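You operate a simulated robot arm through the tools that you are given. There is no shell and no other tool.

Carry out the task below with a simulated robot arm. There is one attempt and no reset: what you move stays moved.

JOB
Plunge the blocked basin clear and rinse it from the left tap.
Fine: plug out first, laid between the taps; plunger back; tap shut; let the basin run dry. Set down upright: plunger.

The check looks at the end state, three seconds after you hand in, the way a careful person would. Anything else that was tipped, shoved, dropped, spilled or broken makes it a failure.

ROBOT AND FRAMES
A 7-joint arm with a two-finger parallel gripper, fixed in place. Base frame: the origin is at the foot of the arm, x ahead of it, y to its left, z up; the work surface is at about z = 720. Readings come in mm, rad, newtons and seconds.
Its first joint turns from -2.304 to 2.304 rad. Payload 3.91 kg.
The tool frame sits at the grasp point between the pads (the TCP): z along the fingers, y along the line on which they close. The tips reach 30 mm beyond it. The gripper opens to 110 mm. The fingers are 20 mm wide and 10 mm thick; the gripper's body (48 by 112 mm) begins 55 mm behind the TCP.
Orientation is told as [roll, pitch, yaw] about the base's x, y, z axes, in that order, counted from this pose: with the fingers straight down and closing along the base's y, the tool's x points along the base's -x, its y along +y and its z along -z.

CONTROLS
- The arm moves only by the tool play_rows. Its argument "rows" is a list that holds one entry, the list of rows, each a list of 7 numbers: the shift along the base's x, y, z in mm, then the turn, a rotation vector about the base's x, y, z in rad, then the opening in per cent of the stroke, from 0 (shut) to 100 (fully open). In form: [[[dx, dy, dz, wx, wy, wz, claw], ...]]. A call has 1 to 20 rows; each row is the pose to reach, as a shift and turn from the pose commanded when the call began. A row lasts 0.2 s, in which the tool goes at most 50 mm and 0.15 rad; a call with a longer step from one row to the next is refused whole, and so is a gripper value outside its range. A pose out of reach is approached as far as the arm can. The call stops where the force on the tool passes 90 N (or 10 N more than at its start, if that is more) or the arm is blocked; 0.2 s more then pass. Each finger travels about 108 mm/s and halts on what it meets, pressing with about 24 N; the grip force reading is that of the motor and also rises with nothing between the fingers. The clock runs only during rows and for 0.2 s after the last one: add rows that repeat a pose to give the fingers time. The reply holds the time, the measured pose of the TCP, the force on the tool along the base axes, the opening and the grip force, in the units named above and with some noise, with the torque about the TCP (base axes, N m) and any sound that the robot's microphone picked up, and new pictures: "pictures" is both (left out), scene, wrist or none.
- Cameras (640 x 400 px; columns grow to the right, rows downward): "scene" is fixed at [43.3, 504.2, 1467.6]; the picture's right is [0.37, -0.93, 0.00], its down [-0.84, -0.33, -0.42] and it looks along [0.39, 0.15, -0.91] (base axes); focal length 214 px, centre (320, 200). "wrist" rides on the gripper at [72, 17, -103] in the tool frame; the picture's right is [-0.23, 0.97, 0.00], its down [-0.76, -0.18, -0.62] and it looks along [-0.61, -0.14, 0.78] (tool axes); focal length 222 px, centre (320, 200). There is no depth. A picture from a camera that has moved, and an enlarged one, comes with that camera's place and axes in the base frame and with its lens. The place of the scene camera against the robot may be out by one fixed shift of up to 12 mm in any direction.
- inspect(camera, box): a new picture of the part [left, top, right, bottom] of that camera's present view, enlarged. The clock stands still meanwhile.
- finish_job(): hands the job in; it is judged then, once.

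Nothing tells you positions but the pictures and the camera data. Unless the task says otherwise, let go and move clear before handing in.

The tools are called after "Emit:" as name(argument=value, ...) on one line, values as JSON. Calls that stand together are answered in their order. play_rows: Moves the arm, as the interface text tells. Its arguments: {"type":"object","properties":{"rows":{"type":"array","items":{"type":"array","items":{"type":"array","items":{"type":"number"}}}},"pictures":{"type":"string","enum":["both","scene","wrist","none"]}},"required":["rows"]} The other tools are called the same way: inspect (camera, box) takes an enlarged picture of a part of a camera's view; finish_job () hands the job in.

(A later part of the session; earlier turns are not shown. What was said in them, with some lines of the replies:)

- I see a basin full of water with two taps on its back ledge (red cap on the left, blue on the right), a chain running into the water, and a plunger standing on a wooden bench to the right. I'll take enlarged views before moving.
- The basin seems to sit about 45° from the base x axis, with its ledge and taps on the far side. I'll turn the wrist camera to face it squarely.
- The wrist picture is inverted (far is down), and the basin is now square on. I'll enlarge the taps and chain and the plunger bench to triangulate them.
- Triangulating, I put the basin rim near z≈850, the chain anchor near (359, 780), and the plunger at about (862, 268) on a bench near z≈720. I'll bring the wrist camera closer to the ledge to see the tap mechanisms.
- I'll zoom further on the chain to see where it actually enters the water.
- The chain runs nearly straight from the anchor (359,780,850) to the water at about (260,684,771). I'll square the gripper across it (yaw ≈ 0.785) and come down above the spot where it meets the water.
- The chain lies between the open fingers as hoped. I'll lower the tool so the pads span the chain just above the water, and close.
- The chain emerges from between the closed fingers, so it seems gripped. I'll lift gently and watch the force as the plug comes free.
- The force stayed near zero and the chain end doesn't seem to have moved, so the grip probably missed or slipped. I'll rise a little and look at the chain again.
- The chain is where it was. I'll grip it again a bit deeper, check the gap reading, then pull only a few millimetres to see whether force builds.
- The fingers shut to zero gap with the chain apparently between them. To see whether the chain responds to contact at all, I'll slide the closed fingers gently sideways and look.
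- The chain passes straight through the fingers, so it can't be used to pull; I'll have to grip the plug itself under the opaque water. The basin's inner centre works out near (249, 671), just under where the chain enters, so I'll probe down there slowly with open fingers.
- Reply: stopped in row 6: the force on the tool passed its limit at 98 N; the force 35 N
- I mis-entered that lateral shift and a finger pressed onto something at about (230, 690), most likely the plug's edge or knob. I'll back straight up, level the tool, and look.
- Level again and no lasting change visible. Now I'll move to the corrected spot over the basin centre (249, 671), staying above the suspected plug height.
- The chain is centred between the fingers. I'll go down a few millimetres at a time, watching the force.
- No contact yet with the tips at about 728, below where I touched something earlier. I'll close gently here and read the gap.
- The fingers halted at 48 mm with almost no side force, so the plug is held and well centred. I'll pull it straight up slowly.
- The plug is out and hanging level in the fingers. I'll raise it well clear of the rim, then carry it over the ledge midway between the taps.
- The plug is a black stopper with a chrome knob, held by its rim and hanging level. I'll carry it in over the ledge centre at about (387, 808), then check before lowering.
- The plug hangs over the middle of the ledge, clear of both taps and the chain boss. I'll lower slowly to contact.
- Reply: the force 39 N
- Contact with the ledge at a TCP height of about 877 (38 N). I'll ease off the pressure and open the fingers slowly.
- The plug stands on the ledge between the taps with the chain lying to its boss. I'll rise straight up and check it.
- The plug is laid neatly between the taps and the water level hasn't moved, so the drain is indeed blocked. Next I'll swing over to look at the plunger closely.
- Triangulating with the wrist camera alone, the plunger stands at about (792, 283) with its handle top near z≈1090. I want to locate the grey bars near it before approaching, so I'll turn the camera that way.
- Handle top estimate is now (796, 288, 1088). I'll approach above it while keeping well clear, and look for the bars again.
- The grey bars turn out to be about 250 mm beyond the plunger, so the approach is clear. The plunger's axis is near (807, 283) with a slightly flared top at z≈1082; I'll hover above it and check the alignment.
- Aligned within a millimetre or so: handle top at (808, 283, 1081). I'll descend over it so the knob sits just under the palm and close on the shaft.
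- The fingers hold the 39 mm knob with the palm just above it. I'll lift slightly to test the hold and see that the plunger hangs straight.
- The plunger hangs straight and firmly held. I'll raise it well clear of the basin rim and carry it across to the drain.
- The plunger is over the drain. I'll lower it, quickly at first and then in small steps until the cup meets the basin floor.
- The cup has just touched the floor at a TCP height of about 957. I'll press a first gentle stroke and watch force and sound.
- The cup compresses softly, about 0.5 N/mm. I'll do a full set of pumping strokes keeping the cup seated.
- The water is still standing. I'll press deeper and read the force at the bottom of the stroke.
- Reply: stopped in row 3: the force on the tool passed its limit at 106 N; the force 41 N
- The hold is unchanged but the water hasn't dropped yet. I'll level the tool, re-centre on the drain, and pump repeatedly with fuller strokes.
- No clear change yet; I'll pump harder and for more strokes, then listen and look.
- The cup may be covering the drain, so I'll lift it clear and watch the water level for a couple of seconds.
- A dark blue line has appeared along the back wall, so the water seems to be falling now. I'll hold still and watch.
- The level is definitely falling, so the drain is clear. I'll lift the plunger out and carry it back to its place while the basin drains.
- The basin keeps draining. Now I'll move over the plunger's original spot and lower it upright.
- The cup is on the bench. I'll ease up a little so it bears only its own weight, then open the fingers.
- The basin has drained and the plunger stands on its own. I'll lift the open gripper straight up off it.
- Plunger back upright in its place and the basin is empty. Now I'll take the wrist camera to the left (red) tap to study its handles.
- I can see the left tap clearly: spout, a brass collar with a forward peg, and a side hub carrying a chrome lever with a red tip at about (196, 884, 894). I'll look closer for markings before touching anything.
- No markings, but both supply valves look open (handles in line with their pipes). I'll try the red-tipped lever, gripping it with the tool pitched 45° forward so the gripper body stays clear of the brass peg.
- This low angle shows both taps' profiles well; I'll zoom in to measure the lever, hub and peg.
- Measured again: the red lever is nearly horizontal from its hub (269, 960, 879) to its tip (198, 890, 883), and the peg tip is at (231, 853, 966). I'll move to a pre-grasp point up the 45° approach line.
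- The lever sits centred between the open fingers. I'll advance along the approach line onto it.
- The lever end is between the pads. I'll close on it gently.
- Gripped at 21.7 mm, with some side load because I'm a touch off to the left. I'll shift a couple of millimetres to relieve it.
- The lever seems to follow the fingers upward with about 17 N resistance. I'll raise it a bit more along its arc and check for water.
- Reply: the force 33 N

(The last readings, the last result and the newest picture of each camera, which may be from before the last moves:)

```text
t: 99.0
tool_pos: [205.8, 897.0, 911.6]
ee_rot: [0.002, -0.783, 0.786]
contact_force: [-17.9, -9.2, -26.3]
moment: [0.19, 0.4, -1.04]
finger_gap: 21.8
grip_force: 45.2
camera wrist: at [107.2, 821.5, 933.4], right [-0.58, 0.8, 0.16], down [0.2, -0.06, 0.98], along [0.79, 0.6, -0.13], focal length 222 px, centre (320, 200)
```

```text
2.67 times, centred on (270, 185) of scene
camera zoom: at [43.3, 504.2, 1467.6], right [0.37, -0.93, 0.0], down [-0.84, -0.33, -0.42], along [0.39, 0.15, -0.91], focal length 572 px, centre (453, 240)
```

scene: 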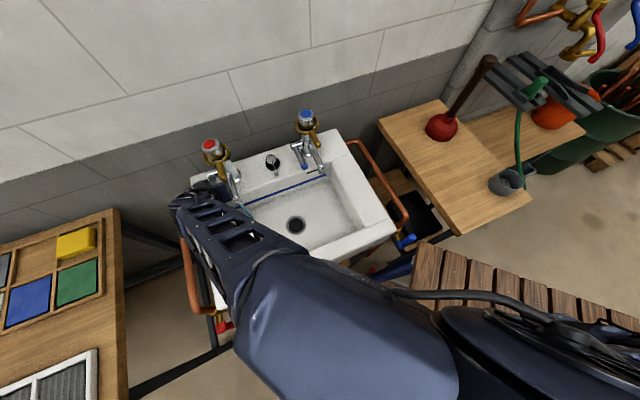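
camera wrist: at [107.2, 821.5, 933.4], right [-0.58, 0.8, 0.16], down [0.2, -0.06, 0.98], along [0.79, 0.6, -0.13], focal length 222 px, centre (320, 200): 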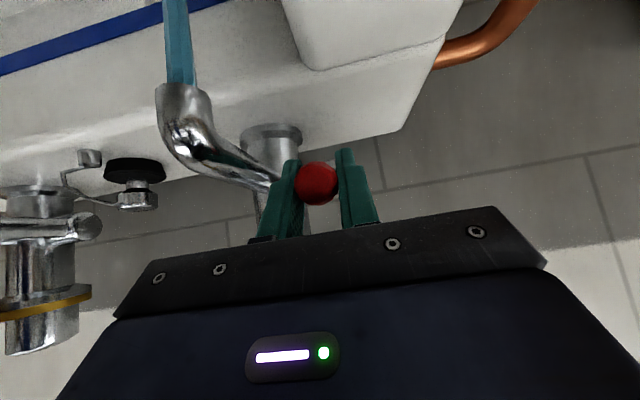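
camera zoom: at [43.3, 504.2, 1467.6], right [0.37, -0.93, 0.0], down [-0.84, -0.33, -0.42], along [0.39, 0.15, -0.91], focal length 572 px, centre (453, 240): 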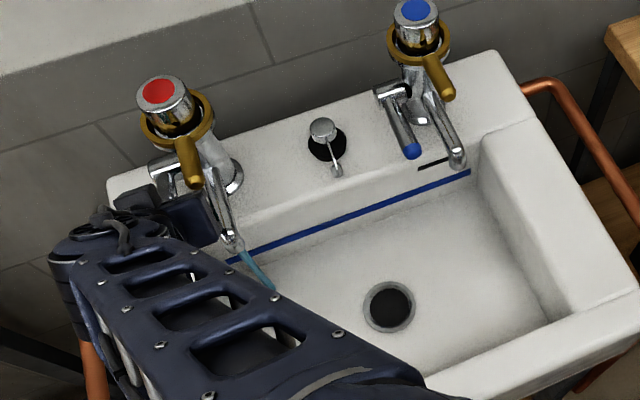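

Water is running from the left spout, so the red lever is the flow control. I'll hold it open for several seconds to rinse the basin.

Emit:
play_rows(rows=[[[0, 0, 0, 0, 0, 0, 0], [0, 0, 0, 0, 0, 0, 0], [0, 0, 0, 0, 0, 0, 0], [0, 0, 0, 0, 0, 0, 0], [0, 0, 0, 0, 0, 0, 0], [0, 0, 0, 0, 0, 0, 0], [0, 0, 0, 0, 0, 0, 0], [0, 0, 0, 0, 0, 0, 0], [0, 0, 0, 0, 0, 0, 0], [0, 0, 0, 0, 0, 0, 0], [0, 0, 0, 0, 0, 0, 0], [0, 0, 0, 0, 0, 0, 0], [0, 0, 0, 0, 0, 0, 0], [0, 0, 0, 0, 0, 0, 0], [0, 0, 0, 0, 0, 0, 0]]])

Emit:
inspect(camera="scene", box=[170, 110, 420, 280])

```text
t: 102.2
tool_pos: [206.0, 898.4, 913.3]
ee_rot: [0.004, -0.788, 0.783]
contact_force: [-24.6, 0.6, -1.5]
moment: [-0.12, -0.12, -0.84]
finger_gap: 21.8
grip_force: 45.1
camera wrist: at [107.7, 821.9, 935.8], right [-0.58, 0.8, 0.16], down [0.2, -0.06, 0.98], along [0.79, 0.6, -0.12], focal length 222 px, centre (320, 200)
```

scene: 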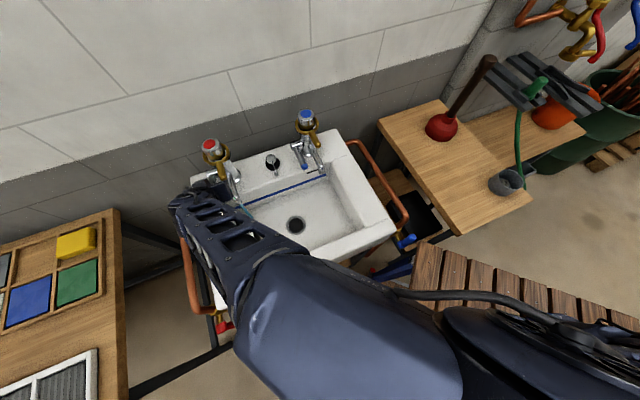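
wrist: 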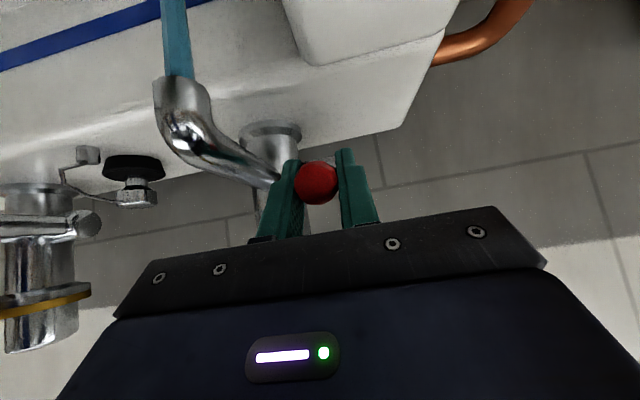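

```text
2.35 times, centred on (295, 195) of scene
camera zoom: at [43.3, 504.2, 1467.6], right [0.37, -0.93, 0.0], down [-0.84, -0.33, -0.42], along [0.39, 0.15, -0.91], focal length 505 px, centre (379, 212)
```

zoom: 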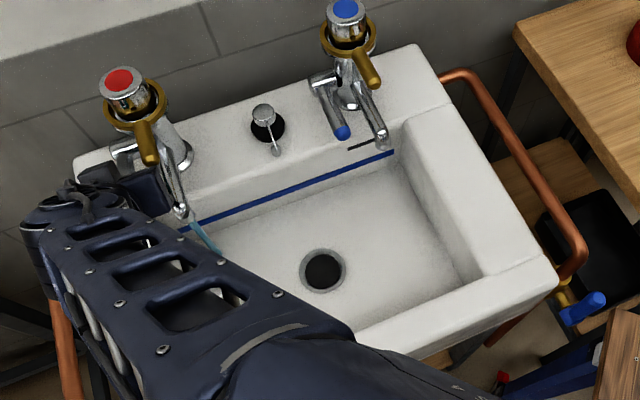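

The stream is steady and draining well. I'll open it somewhat further along the arc for a proper rinse and hold a few more seconds.

Emit:
play_rows(rows=[[[0, 1.5, 4, 0, 0, 0, 0], [1.3, 3, 8, 0, 0, 0, 0], [2.6, 4.5, 12, 0, 0, 0, 0], [4, 6, 16, 0, 0, 0, 0], [4, 6, 16, 0, 0, 0, 0], [4, 6, 16, 0, 0, 0, 0], [4, 6, 16, 0, 0, 0, 0], [4, 6, 16, 0, 0, 0, 0], [4, 6, 16, 0, 0, 0, 0], [4, 6, 16, 0, 0, 0, 0], [4, 6, 16, 0, 0, 0, 0], [4, 6, 16, 0, 0, 0, 0], [4, 6, 16, 0, 0, 0, 0], [4, 6, 16, 0, 0, 0, 0], [4, 6, 16, 0, 0, 0, 0], [4, 6, 16, 0, 0, 0, 0], [4, 6, 16, 0, 0, 0, 0], [4, 6, 16, 0, 0, 0, 0], [4, 6, 16, 0, 0, 0, 0], [4, 6, 16, 0, 0, 0, 0]]])

Emit:
inspect(camera="scene", box=[170, 110, 420, 280])

```text
t: 106.4
tool_pos: [212.4, 903.8, 929.0]
ee_rot: [0.003, -0.789, 0.784]
contact_force: [10.6, 18.6, 1.0]
moment: [0.55, -0.7, -0.21]
finger_gap: 21.7
grip_force: 45.0
camera wrist: at [113.4, 827.8, 951.7], right [-0.57, 0.8, 0.16], down [0.2, -0.06, 0.98], along [0.79, 0.59, -0.12], focal length 222 px, centre (320, 200)
```

scene: 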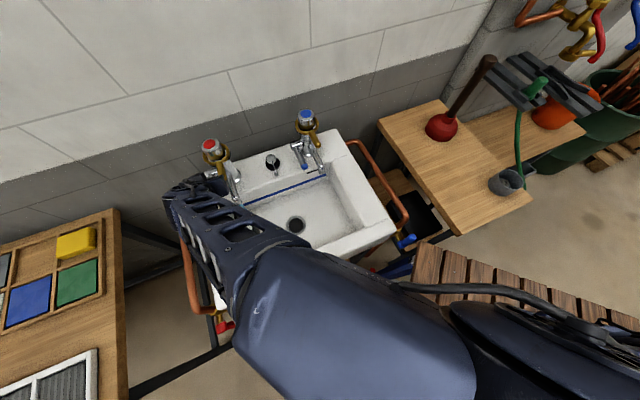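
wrist: 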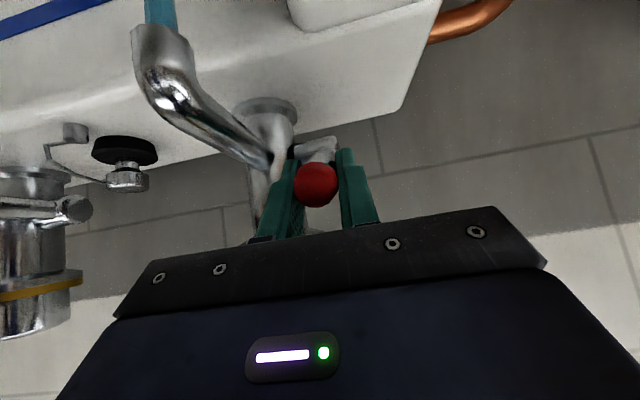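

```text
2.35 times, centred on (295, 195) of scene
camera zoom: at [43.3, 504.2, 1467.6], right [0.37, -0.93, 0.0], down [-0.84, -0.33, -0.42], along [0.39, 0.15, -0.91], focal length 505 px, centre (379, 212)
```

zoom: 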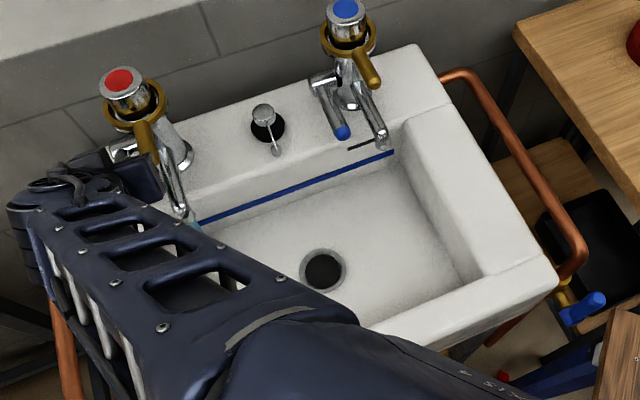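

About seven seconds of rinsing so far and it all runs away freely. I'll let it run a little longer, then bring the lever back down along the same arc to shut it.

Emit:
play_rows(rows=[[[0, 0, 0, 0, 0, 0, 0], [0, 0, 0, 0, 0, 0, 0], [0, 0, 0, 0, 0, 0, 0], [0, 0, 0, 0, 0, 0, 0], [0, 0, 0, 0, 0, 0, 0], [0, 0, 0, 0, 0, 0, 0], [0, 0, 0, 0, 0, 0, 0], [0, 0, 0, 0, 0, 0, 0], [0, 0, 0, 0, 0, 0, 0], [-2, -2, -6, 0, 0, 0, 0], [-4, -4, -12, 0, 0, 0, 0], [-6, -6, -18, 0, 0, 0, 0], [-7.5, -7.5, -24, 0, 0, 0, 0], [-8.7, -8.7, -30, 0, 0, 0, 0], [-9.4, -9.4, -35, 0, 0, 0, 0], [-9.8, -9.8, -39, 0, 0, 0, 0]]])

Emit:
inspect(camera="wrist", box=[100, 0, 440, 240])

```text
t: 109.8
tool_pos: [202.4, 893.2, 889.8]
ee_rot: [0.006, -0.788, 0.781]
contact_force: [4.2, 5.3, 16.6]
moment: [0.72, -0.8, -0.04]
finger_gap: 21.7
grip_force: 45.0
camera wrist: at [102.6, 817.0, 912.5], right [-0.57, 0.8, 0.16], down [0.2, -0.06, 0.98], along [0.79, 0.59, -0.12], focal length 222 px, centre (320, 200)
```

scene: 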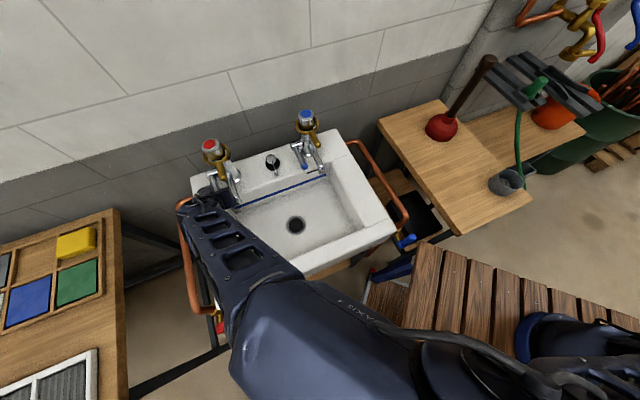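
wrist: 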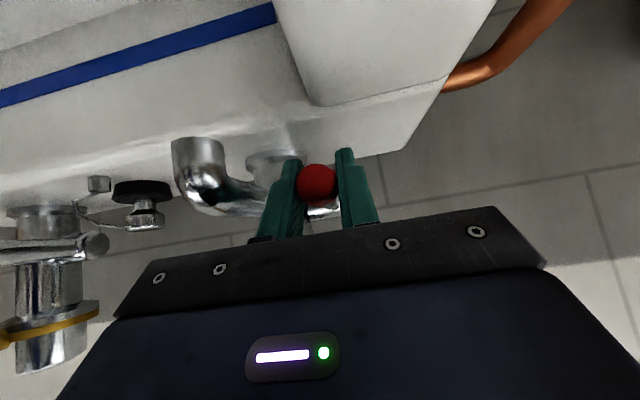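

```text
1.67 times, centred on (270, 120) of wrist
camera zoom: at [102.6, 817.0, 912.5], right [-0.57, 0.8, 0.16], down [0.2, -0.06, 0.98], along [0.79, 0.59, -0.12], focal length 370 px, centre (403, 333)
```

zoom: 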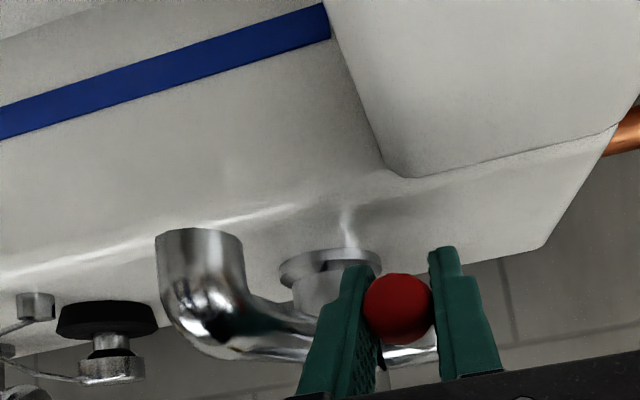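

The stream has stopped and the lever is back at its starting angle. I'll press it down slightly more to make sure it sits on its closed stop.

Emit:
play_rows(rows=[[[0, 0, -2, 0, 0, 0, 0], [0, 0, -3, 0, 0, 0, 0], [0, 0, -3, 0, 0, 0, 0]]], pictures="none")

```text
t: 110.6
tool_pos: [201.5, 892.9, 890.1]
ee_rot: [0.005, -0.789, 0.782]
contact_force: [3.7, -11.7, 37.1]
moment: [0.35, -0.37, -0.08]
finger_gap: 22.1
grip_force: 44.8
```

It's on its closed stop (no movement at 37 N). I'll ease the pressure, open the fingers, and withdraw back along the approach line.

Emit:
play_rows(rows=[[[0, 0, 1.5, 0, 0, 0, 0], [0, 0, 2.5, 0, 0, 0, 0], [0, 0, 2.5, 0, 0, 0, 22], [0, 0, 2.5, 0, 0, 0, 30], [0, 0, 2.5, 0, 0, 0, 38], [0, 0, 2.5, 0, 0, 0, 40], [0, 0, 2.5, 0, 0, 0, 40]]], pictures="wrist")

```text
t: 112.2
tool_pos: [200.9, 894.5, 889.0]
ee_rot: [0.004, -0.786, 0.783]
contact_force: [0.3, 0.1, -0.2]
moment: [-0.01, -0.02, -0.02]
finger_gap: 44.1
grip_force: 0.2
camera wrist: at [102.9, 817.5, 911.9], right [-0.58, 0.8, 0.16], down [0.2, -0.06, 0.98], along [0.79, 0.59, -0.12], focal length 222 px, centre (320, 200)
```

wrist: 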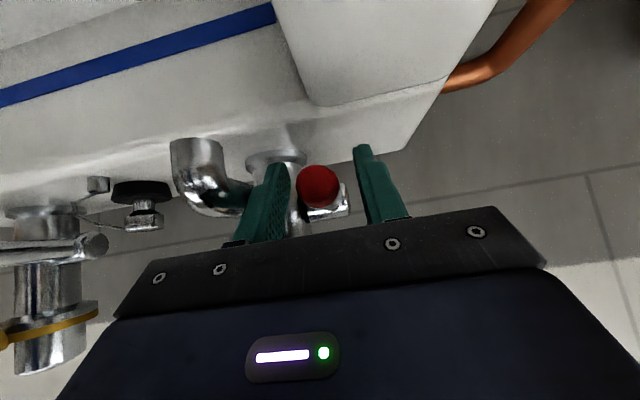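

Emit:
play_rows(rows=[[[-5, -5, 7, 0, 0, 0, 40], [-12, -12, 17, 0, 0, 0, 40], [-22, -23, 31, 0, 0, 0, 40], [-35, -37, 49, 0, 0, 0, 40], [-42, -45, 80, 0, 0, 0, 40], [-50, -55, 115, 0, 0, 0, 40], [-57, -62, 150, 0, 0, 0, 40], [-57, -62, 182, 0, 0, 0, 40]]])

Emit:
inspect(camera="wrist", box=[0, 0, 400, 240])

Emit:
inspect(camera="scene", box=[170, 110, 420, 280])

```text
t: 114.0
tool_pos: [145.7, 831.7, 1072.0]
ee_rot: [0.003, -0.786, 0.785]
contact_force: [0.0, -0.7, -0.3]
moment: [0.0, -0.03, -0.01]
finger_gap: 43.9
grip_force: 0.1
camera wrist: at [47.2, 755.4, 1094.3], right [-0.58, 0.8, 0.16], down [0.2, -0.06, 0.98], along [0.79, 0.59, -0.12], focal length 222 px, centre (320, 200)
```

scene: 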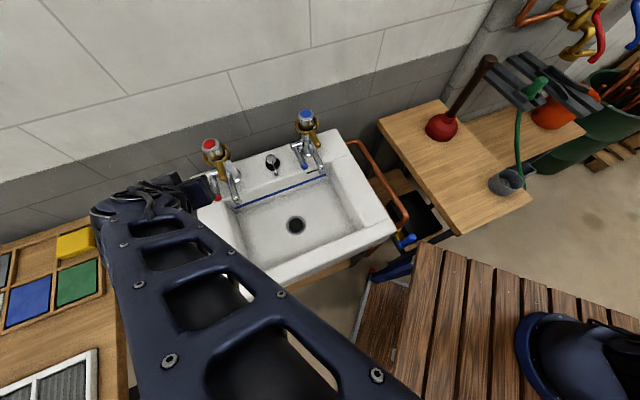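
wrist: 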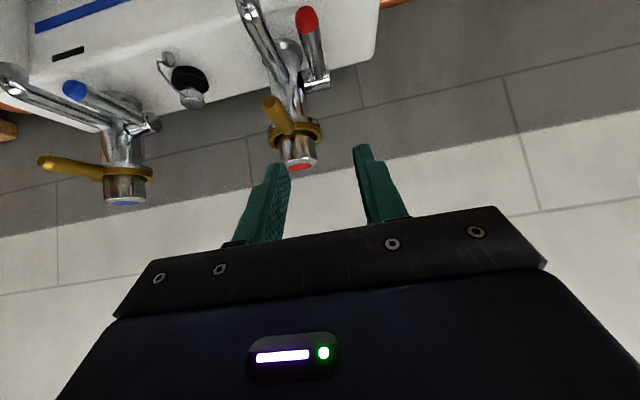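

```text
1.60 times, centred on (200, 120) of wrist
camera zoom: at [47.2, 755.4, 1094.3], right [-0.58, 0.8, 0.16], down [0.2, -0.06, 0.98], along [0.79, 0.59, -0.12], focal length 355 px, centre (512, 328)
```

zoom: 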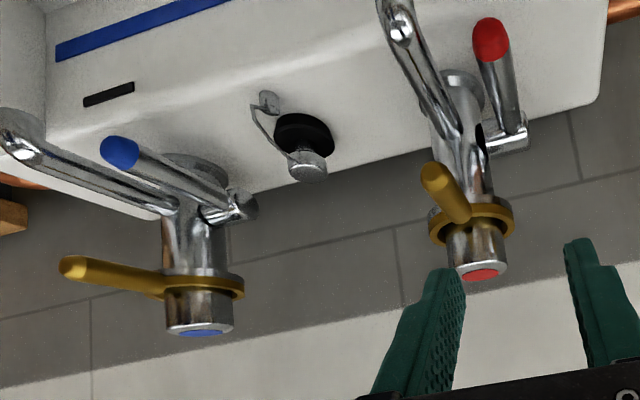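

```text
2.35 times, centred on (295, 195) of scene
camera zoom: at [43.3, 504.2, 1467.6], right [0.37, -0.93, 0.0], down [-0.84, -0.33, -0.42], along [0.39, 0.15, -0.91], focal length 505 px, centre (379, 212)
```

zoom: 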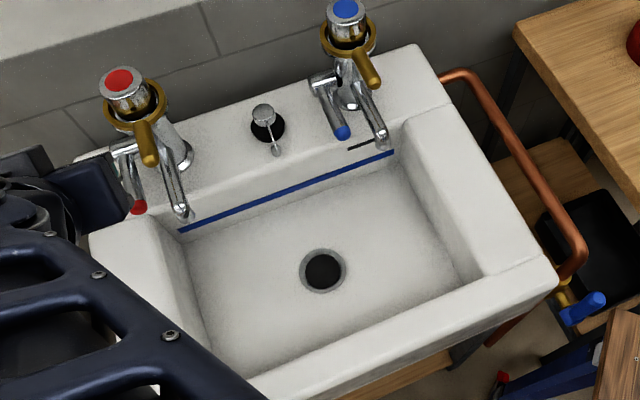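

Lever is back at its original angle, no stream, basin dry, plug between the taps. I'll level the tool, move clear, and take a last look at everything.

Emit:
play_rows(rows=[[[0, -5, 15, -0.092, 0.092, 0, 50], [0, -15, 30, -0.185, 0.185, 0, 60], [5, -30, 50, -0.277, 0.277, 0, 70], [10, -50, 70, -0.37, 0.37, 0, 80], [20, -75, 90, -0.462, 0.462, 0, 90], [30, -105, 110, -0.555, 0.555, 0, 100], [40, -140, 130, -0.555, 0.555, 0, 100], [50, -175, 150, -0.555, 0.555, 0, 100], [60, -210, 170, -0.555, 0.555, 0, 100], [70, -245, 185, -0.555, 0.555, 0, 100], [80, -285, 200, -0.555, 0.555, 0, 100]]])

Emit:
inspect(camera="scene", box=[170, 110, 420, 280])

Emit:
inspect(camera="scene", box=[380, 20, 560, 160])

Emit:
inspect(camera="wrist", box=[160, 0, 560, 240])

```text
t: 116.4
tool_pos: [223.4, 547.2, 1271.7]
ee_rot: [0.001, -0.001, 0.783]
contact_force: [-0.5, 0.3, -0.6]
moment: [-0.02, 0.0, 0.02]
finger_gap: 109.7
grip_force: 0.0
camera wrist: at [160.4, 509.3, 1374.6], right [-0.53, 0.85, 0.0], down [0.67, 0.41, 0.62], along [0.53, 0.33, -0.78], focal length 222 px, centre (320, 200)
```

scene: 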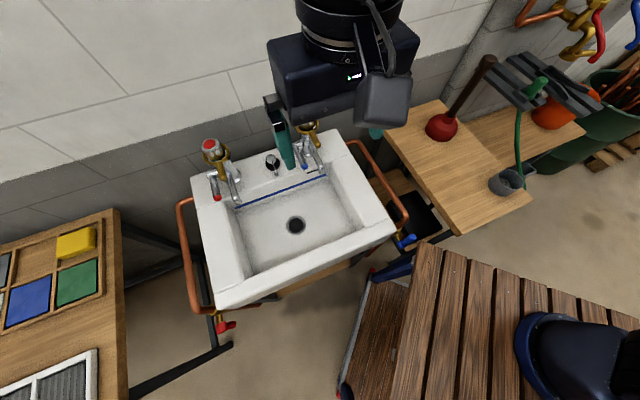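
wrist: 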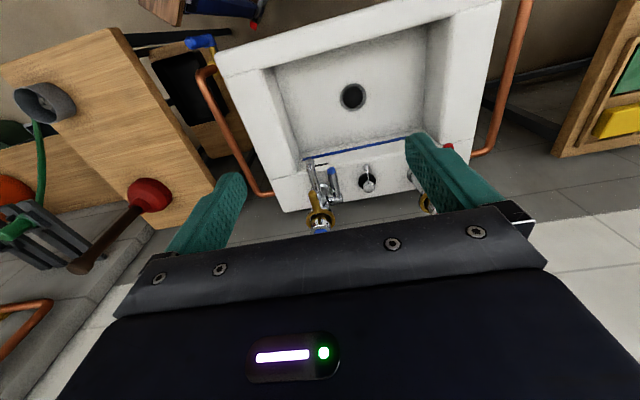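

```text
2.35 times, centred on (295, 195) of scene
camera zoom: at [43.3, 504.2, 1467.6], right [0.37, -0.93, 0.0], down [-0.84, -0.33, -0.42], along [0.39, 0.15, -0.91], focal length 505 px, centre (379, 212)
```

zoom: 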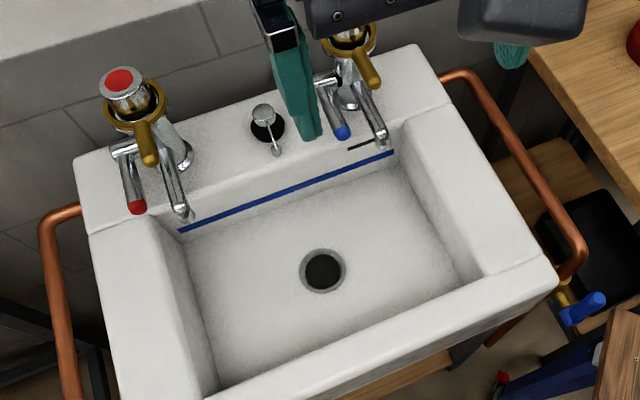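

```text
2.86 times, centred on (470, 90) of scene
camera zoom: at [43.3, 504.2, 1467.6], right [0.37, -0.93, 0.0], down [-0.84, -0.33, -0.42], along [0.39, 0.15, -0.91], focal length 613 px, centre (-109, 514)
```

zoom: 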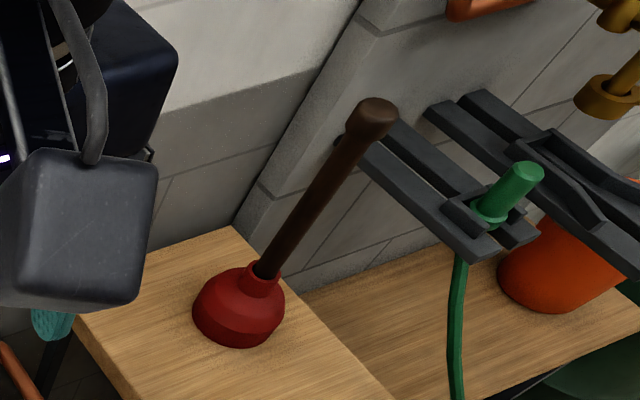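

```text
1.60 times, centred on (360, 120) of wrist
camera zoom: at [160.4, 509.3, 1374.6], right [-0.53, 0.85, 0.0], down [0.67, 0.41, 0.62], along [0.53, 0.33, -0.78], focal length 355 px, centre (256, 328)
```

zoom: 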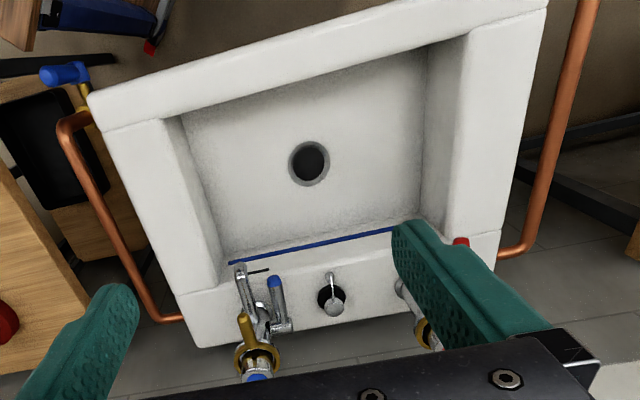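

Everything is in order: plug upright on the ledge between the taps, plunger upright in its original place, red lever shut with no drip, basin empty, and the arm clear. I'll wait a couple more seconds so the basin is fully dry.

Emit:
play_rows(rows=[[[0, 0, 0, 0, 0, 0, 100], [0, 0, 0, 0, 0, 0, 100], [0, 0, 0, 0, 0, 0, 100], [0, 0, 0, 0, 0, 0, 100], [0, 0, 0, 0, 0, 0, 100], [0, 0, 0, 0, 0, 0, 100], [0, 0, 0, 0, 0, 0, 100], [0, 0, 0, 0, 0, 0, 100], [0, 0, 0, 0, 0, 0, 100], [0, 0, 0, 0, 0, 0, 100], [0, 0, 0, 0, 0, 0, 100], [0, 0, 0, 0, 0, 0, 100], [0, 0, 0, 0, 0, 0, 100], [0, 0, 0, 0, 0, 0, 100], [0, 0, 0, 0, 0, 0, 100]]])

```text
t: 119.6
tool_pos: [222.6, 548.5, 1271.8]
ee_rot: [0.002, -0.003, 0.784]
contact_force: [-0.9, 0.1, 0.5]
moment: [-0.01, 0.0, -0.02]
finger_gap: 110.2
grip_force: 0.1
camera wrist: at [160.5, 508.9, 1375.2], right [-0.53, 0.85, 0.0], down [0.67, 0.41, 0.62], along [0.53, 0.33, -0.78], focal length 222 px, centre (320, 200)
```

scene: 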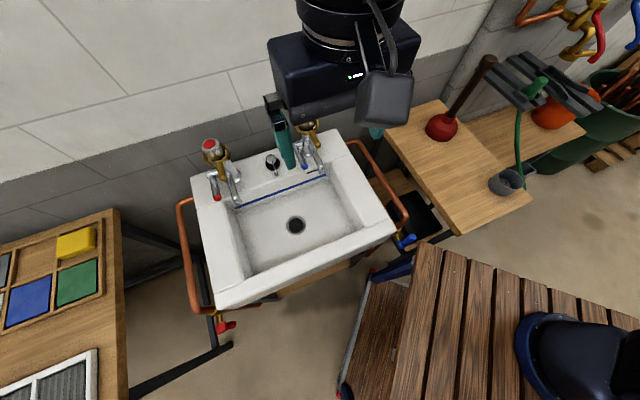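
wrist: 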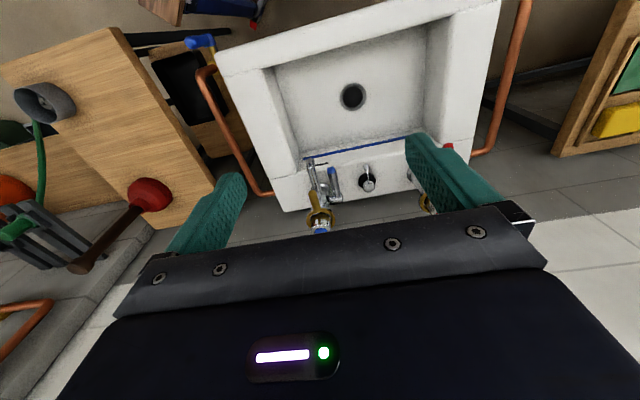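

The pictures show the basin dry with no stream from either tap, the plug lying between the taps, and the plunger standing in its place. The arm is clear, so I'm handing in.

Emit:
finish_job()

```text
The job is handed in.
```

The job is handed in. The drain is clear, the basin was rinsed from the left tap for about ten seconds, and it had run dry before I finished.

- **Plug:** out first, standing on the ledge between the taps with its chain still attached. The gripper passed straight through the chain, so I gripped the plug itself under the water.
- **Drain:** cleared by repeated plunging. The water had drained away by the time the plunger was back on the bench.
- **Plunger:** upright in its original spot on the bench.
- **Left tap:** the red-tipped lever is pressed back onto its closed stop, with no water coming from the spout. I didn't touch the brass collars or the right tap.

While looking for the plug I entered a wrong sideways shift, and one finger pressed down on something underwater, most likely the plug. It reached about 98 N before the arm stopped. One plunging stroke also hit the force limit, at 106 N. I saw no damage or movement from either, and the last pictures show nothing else disturbed.
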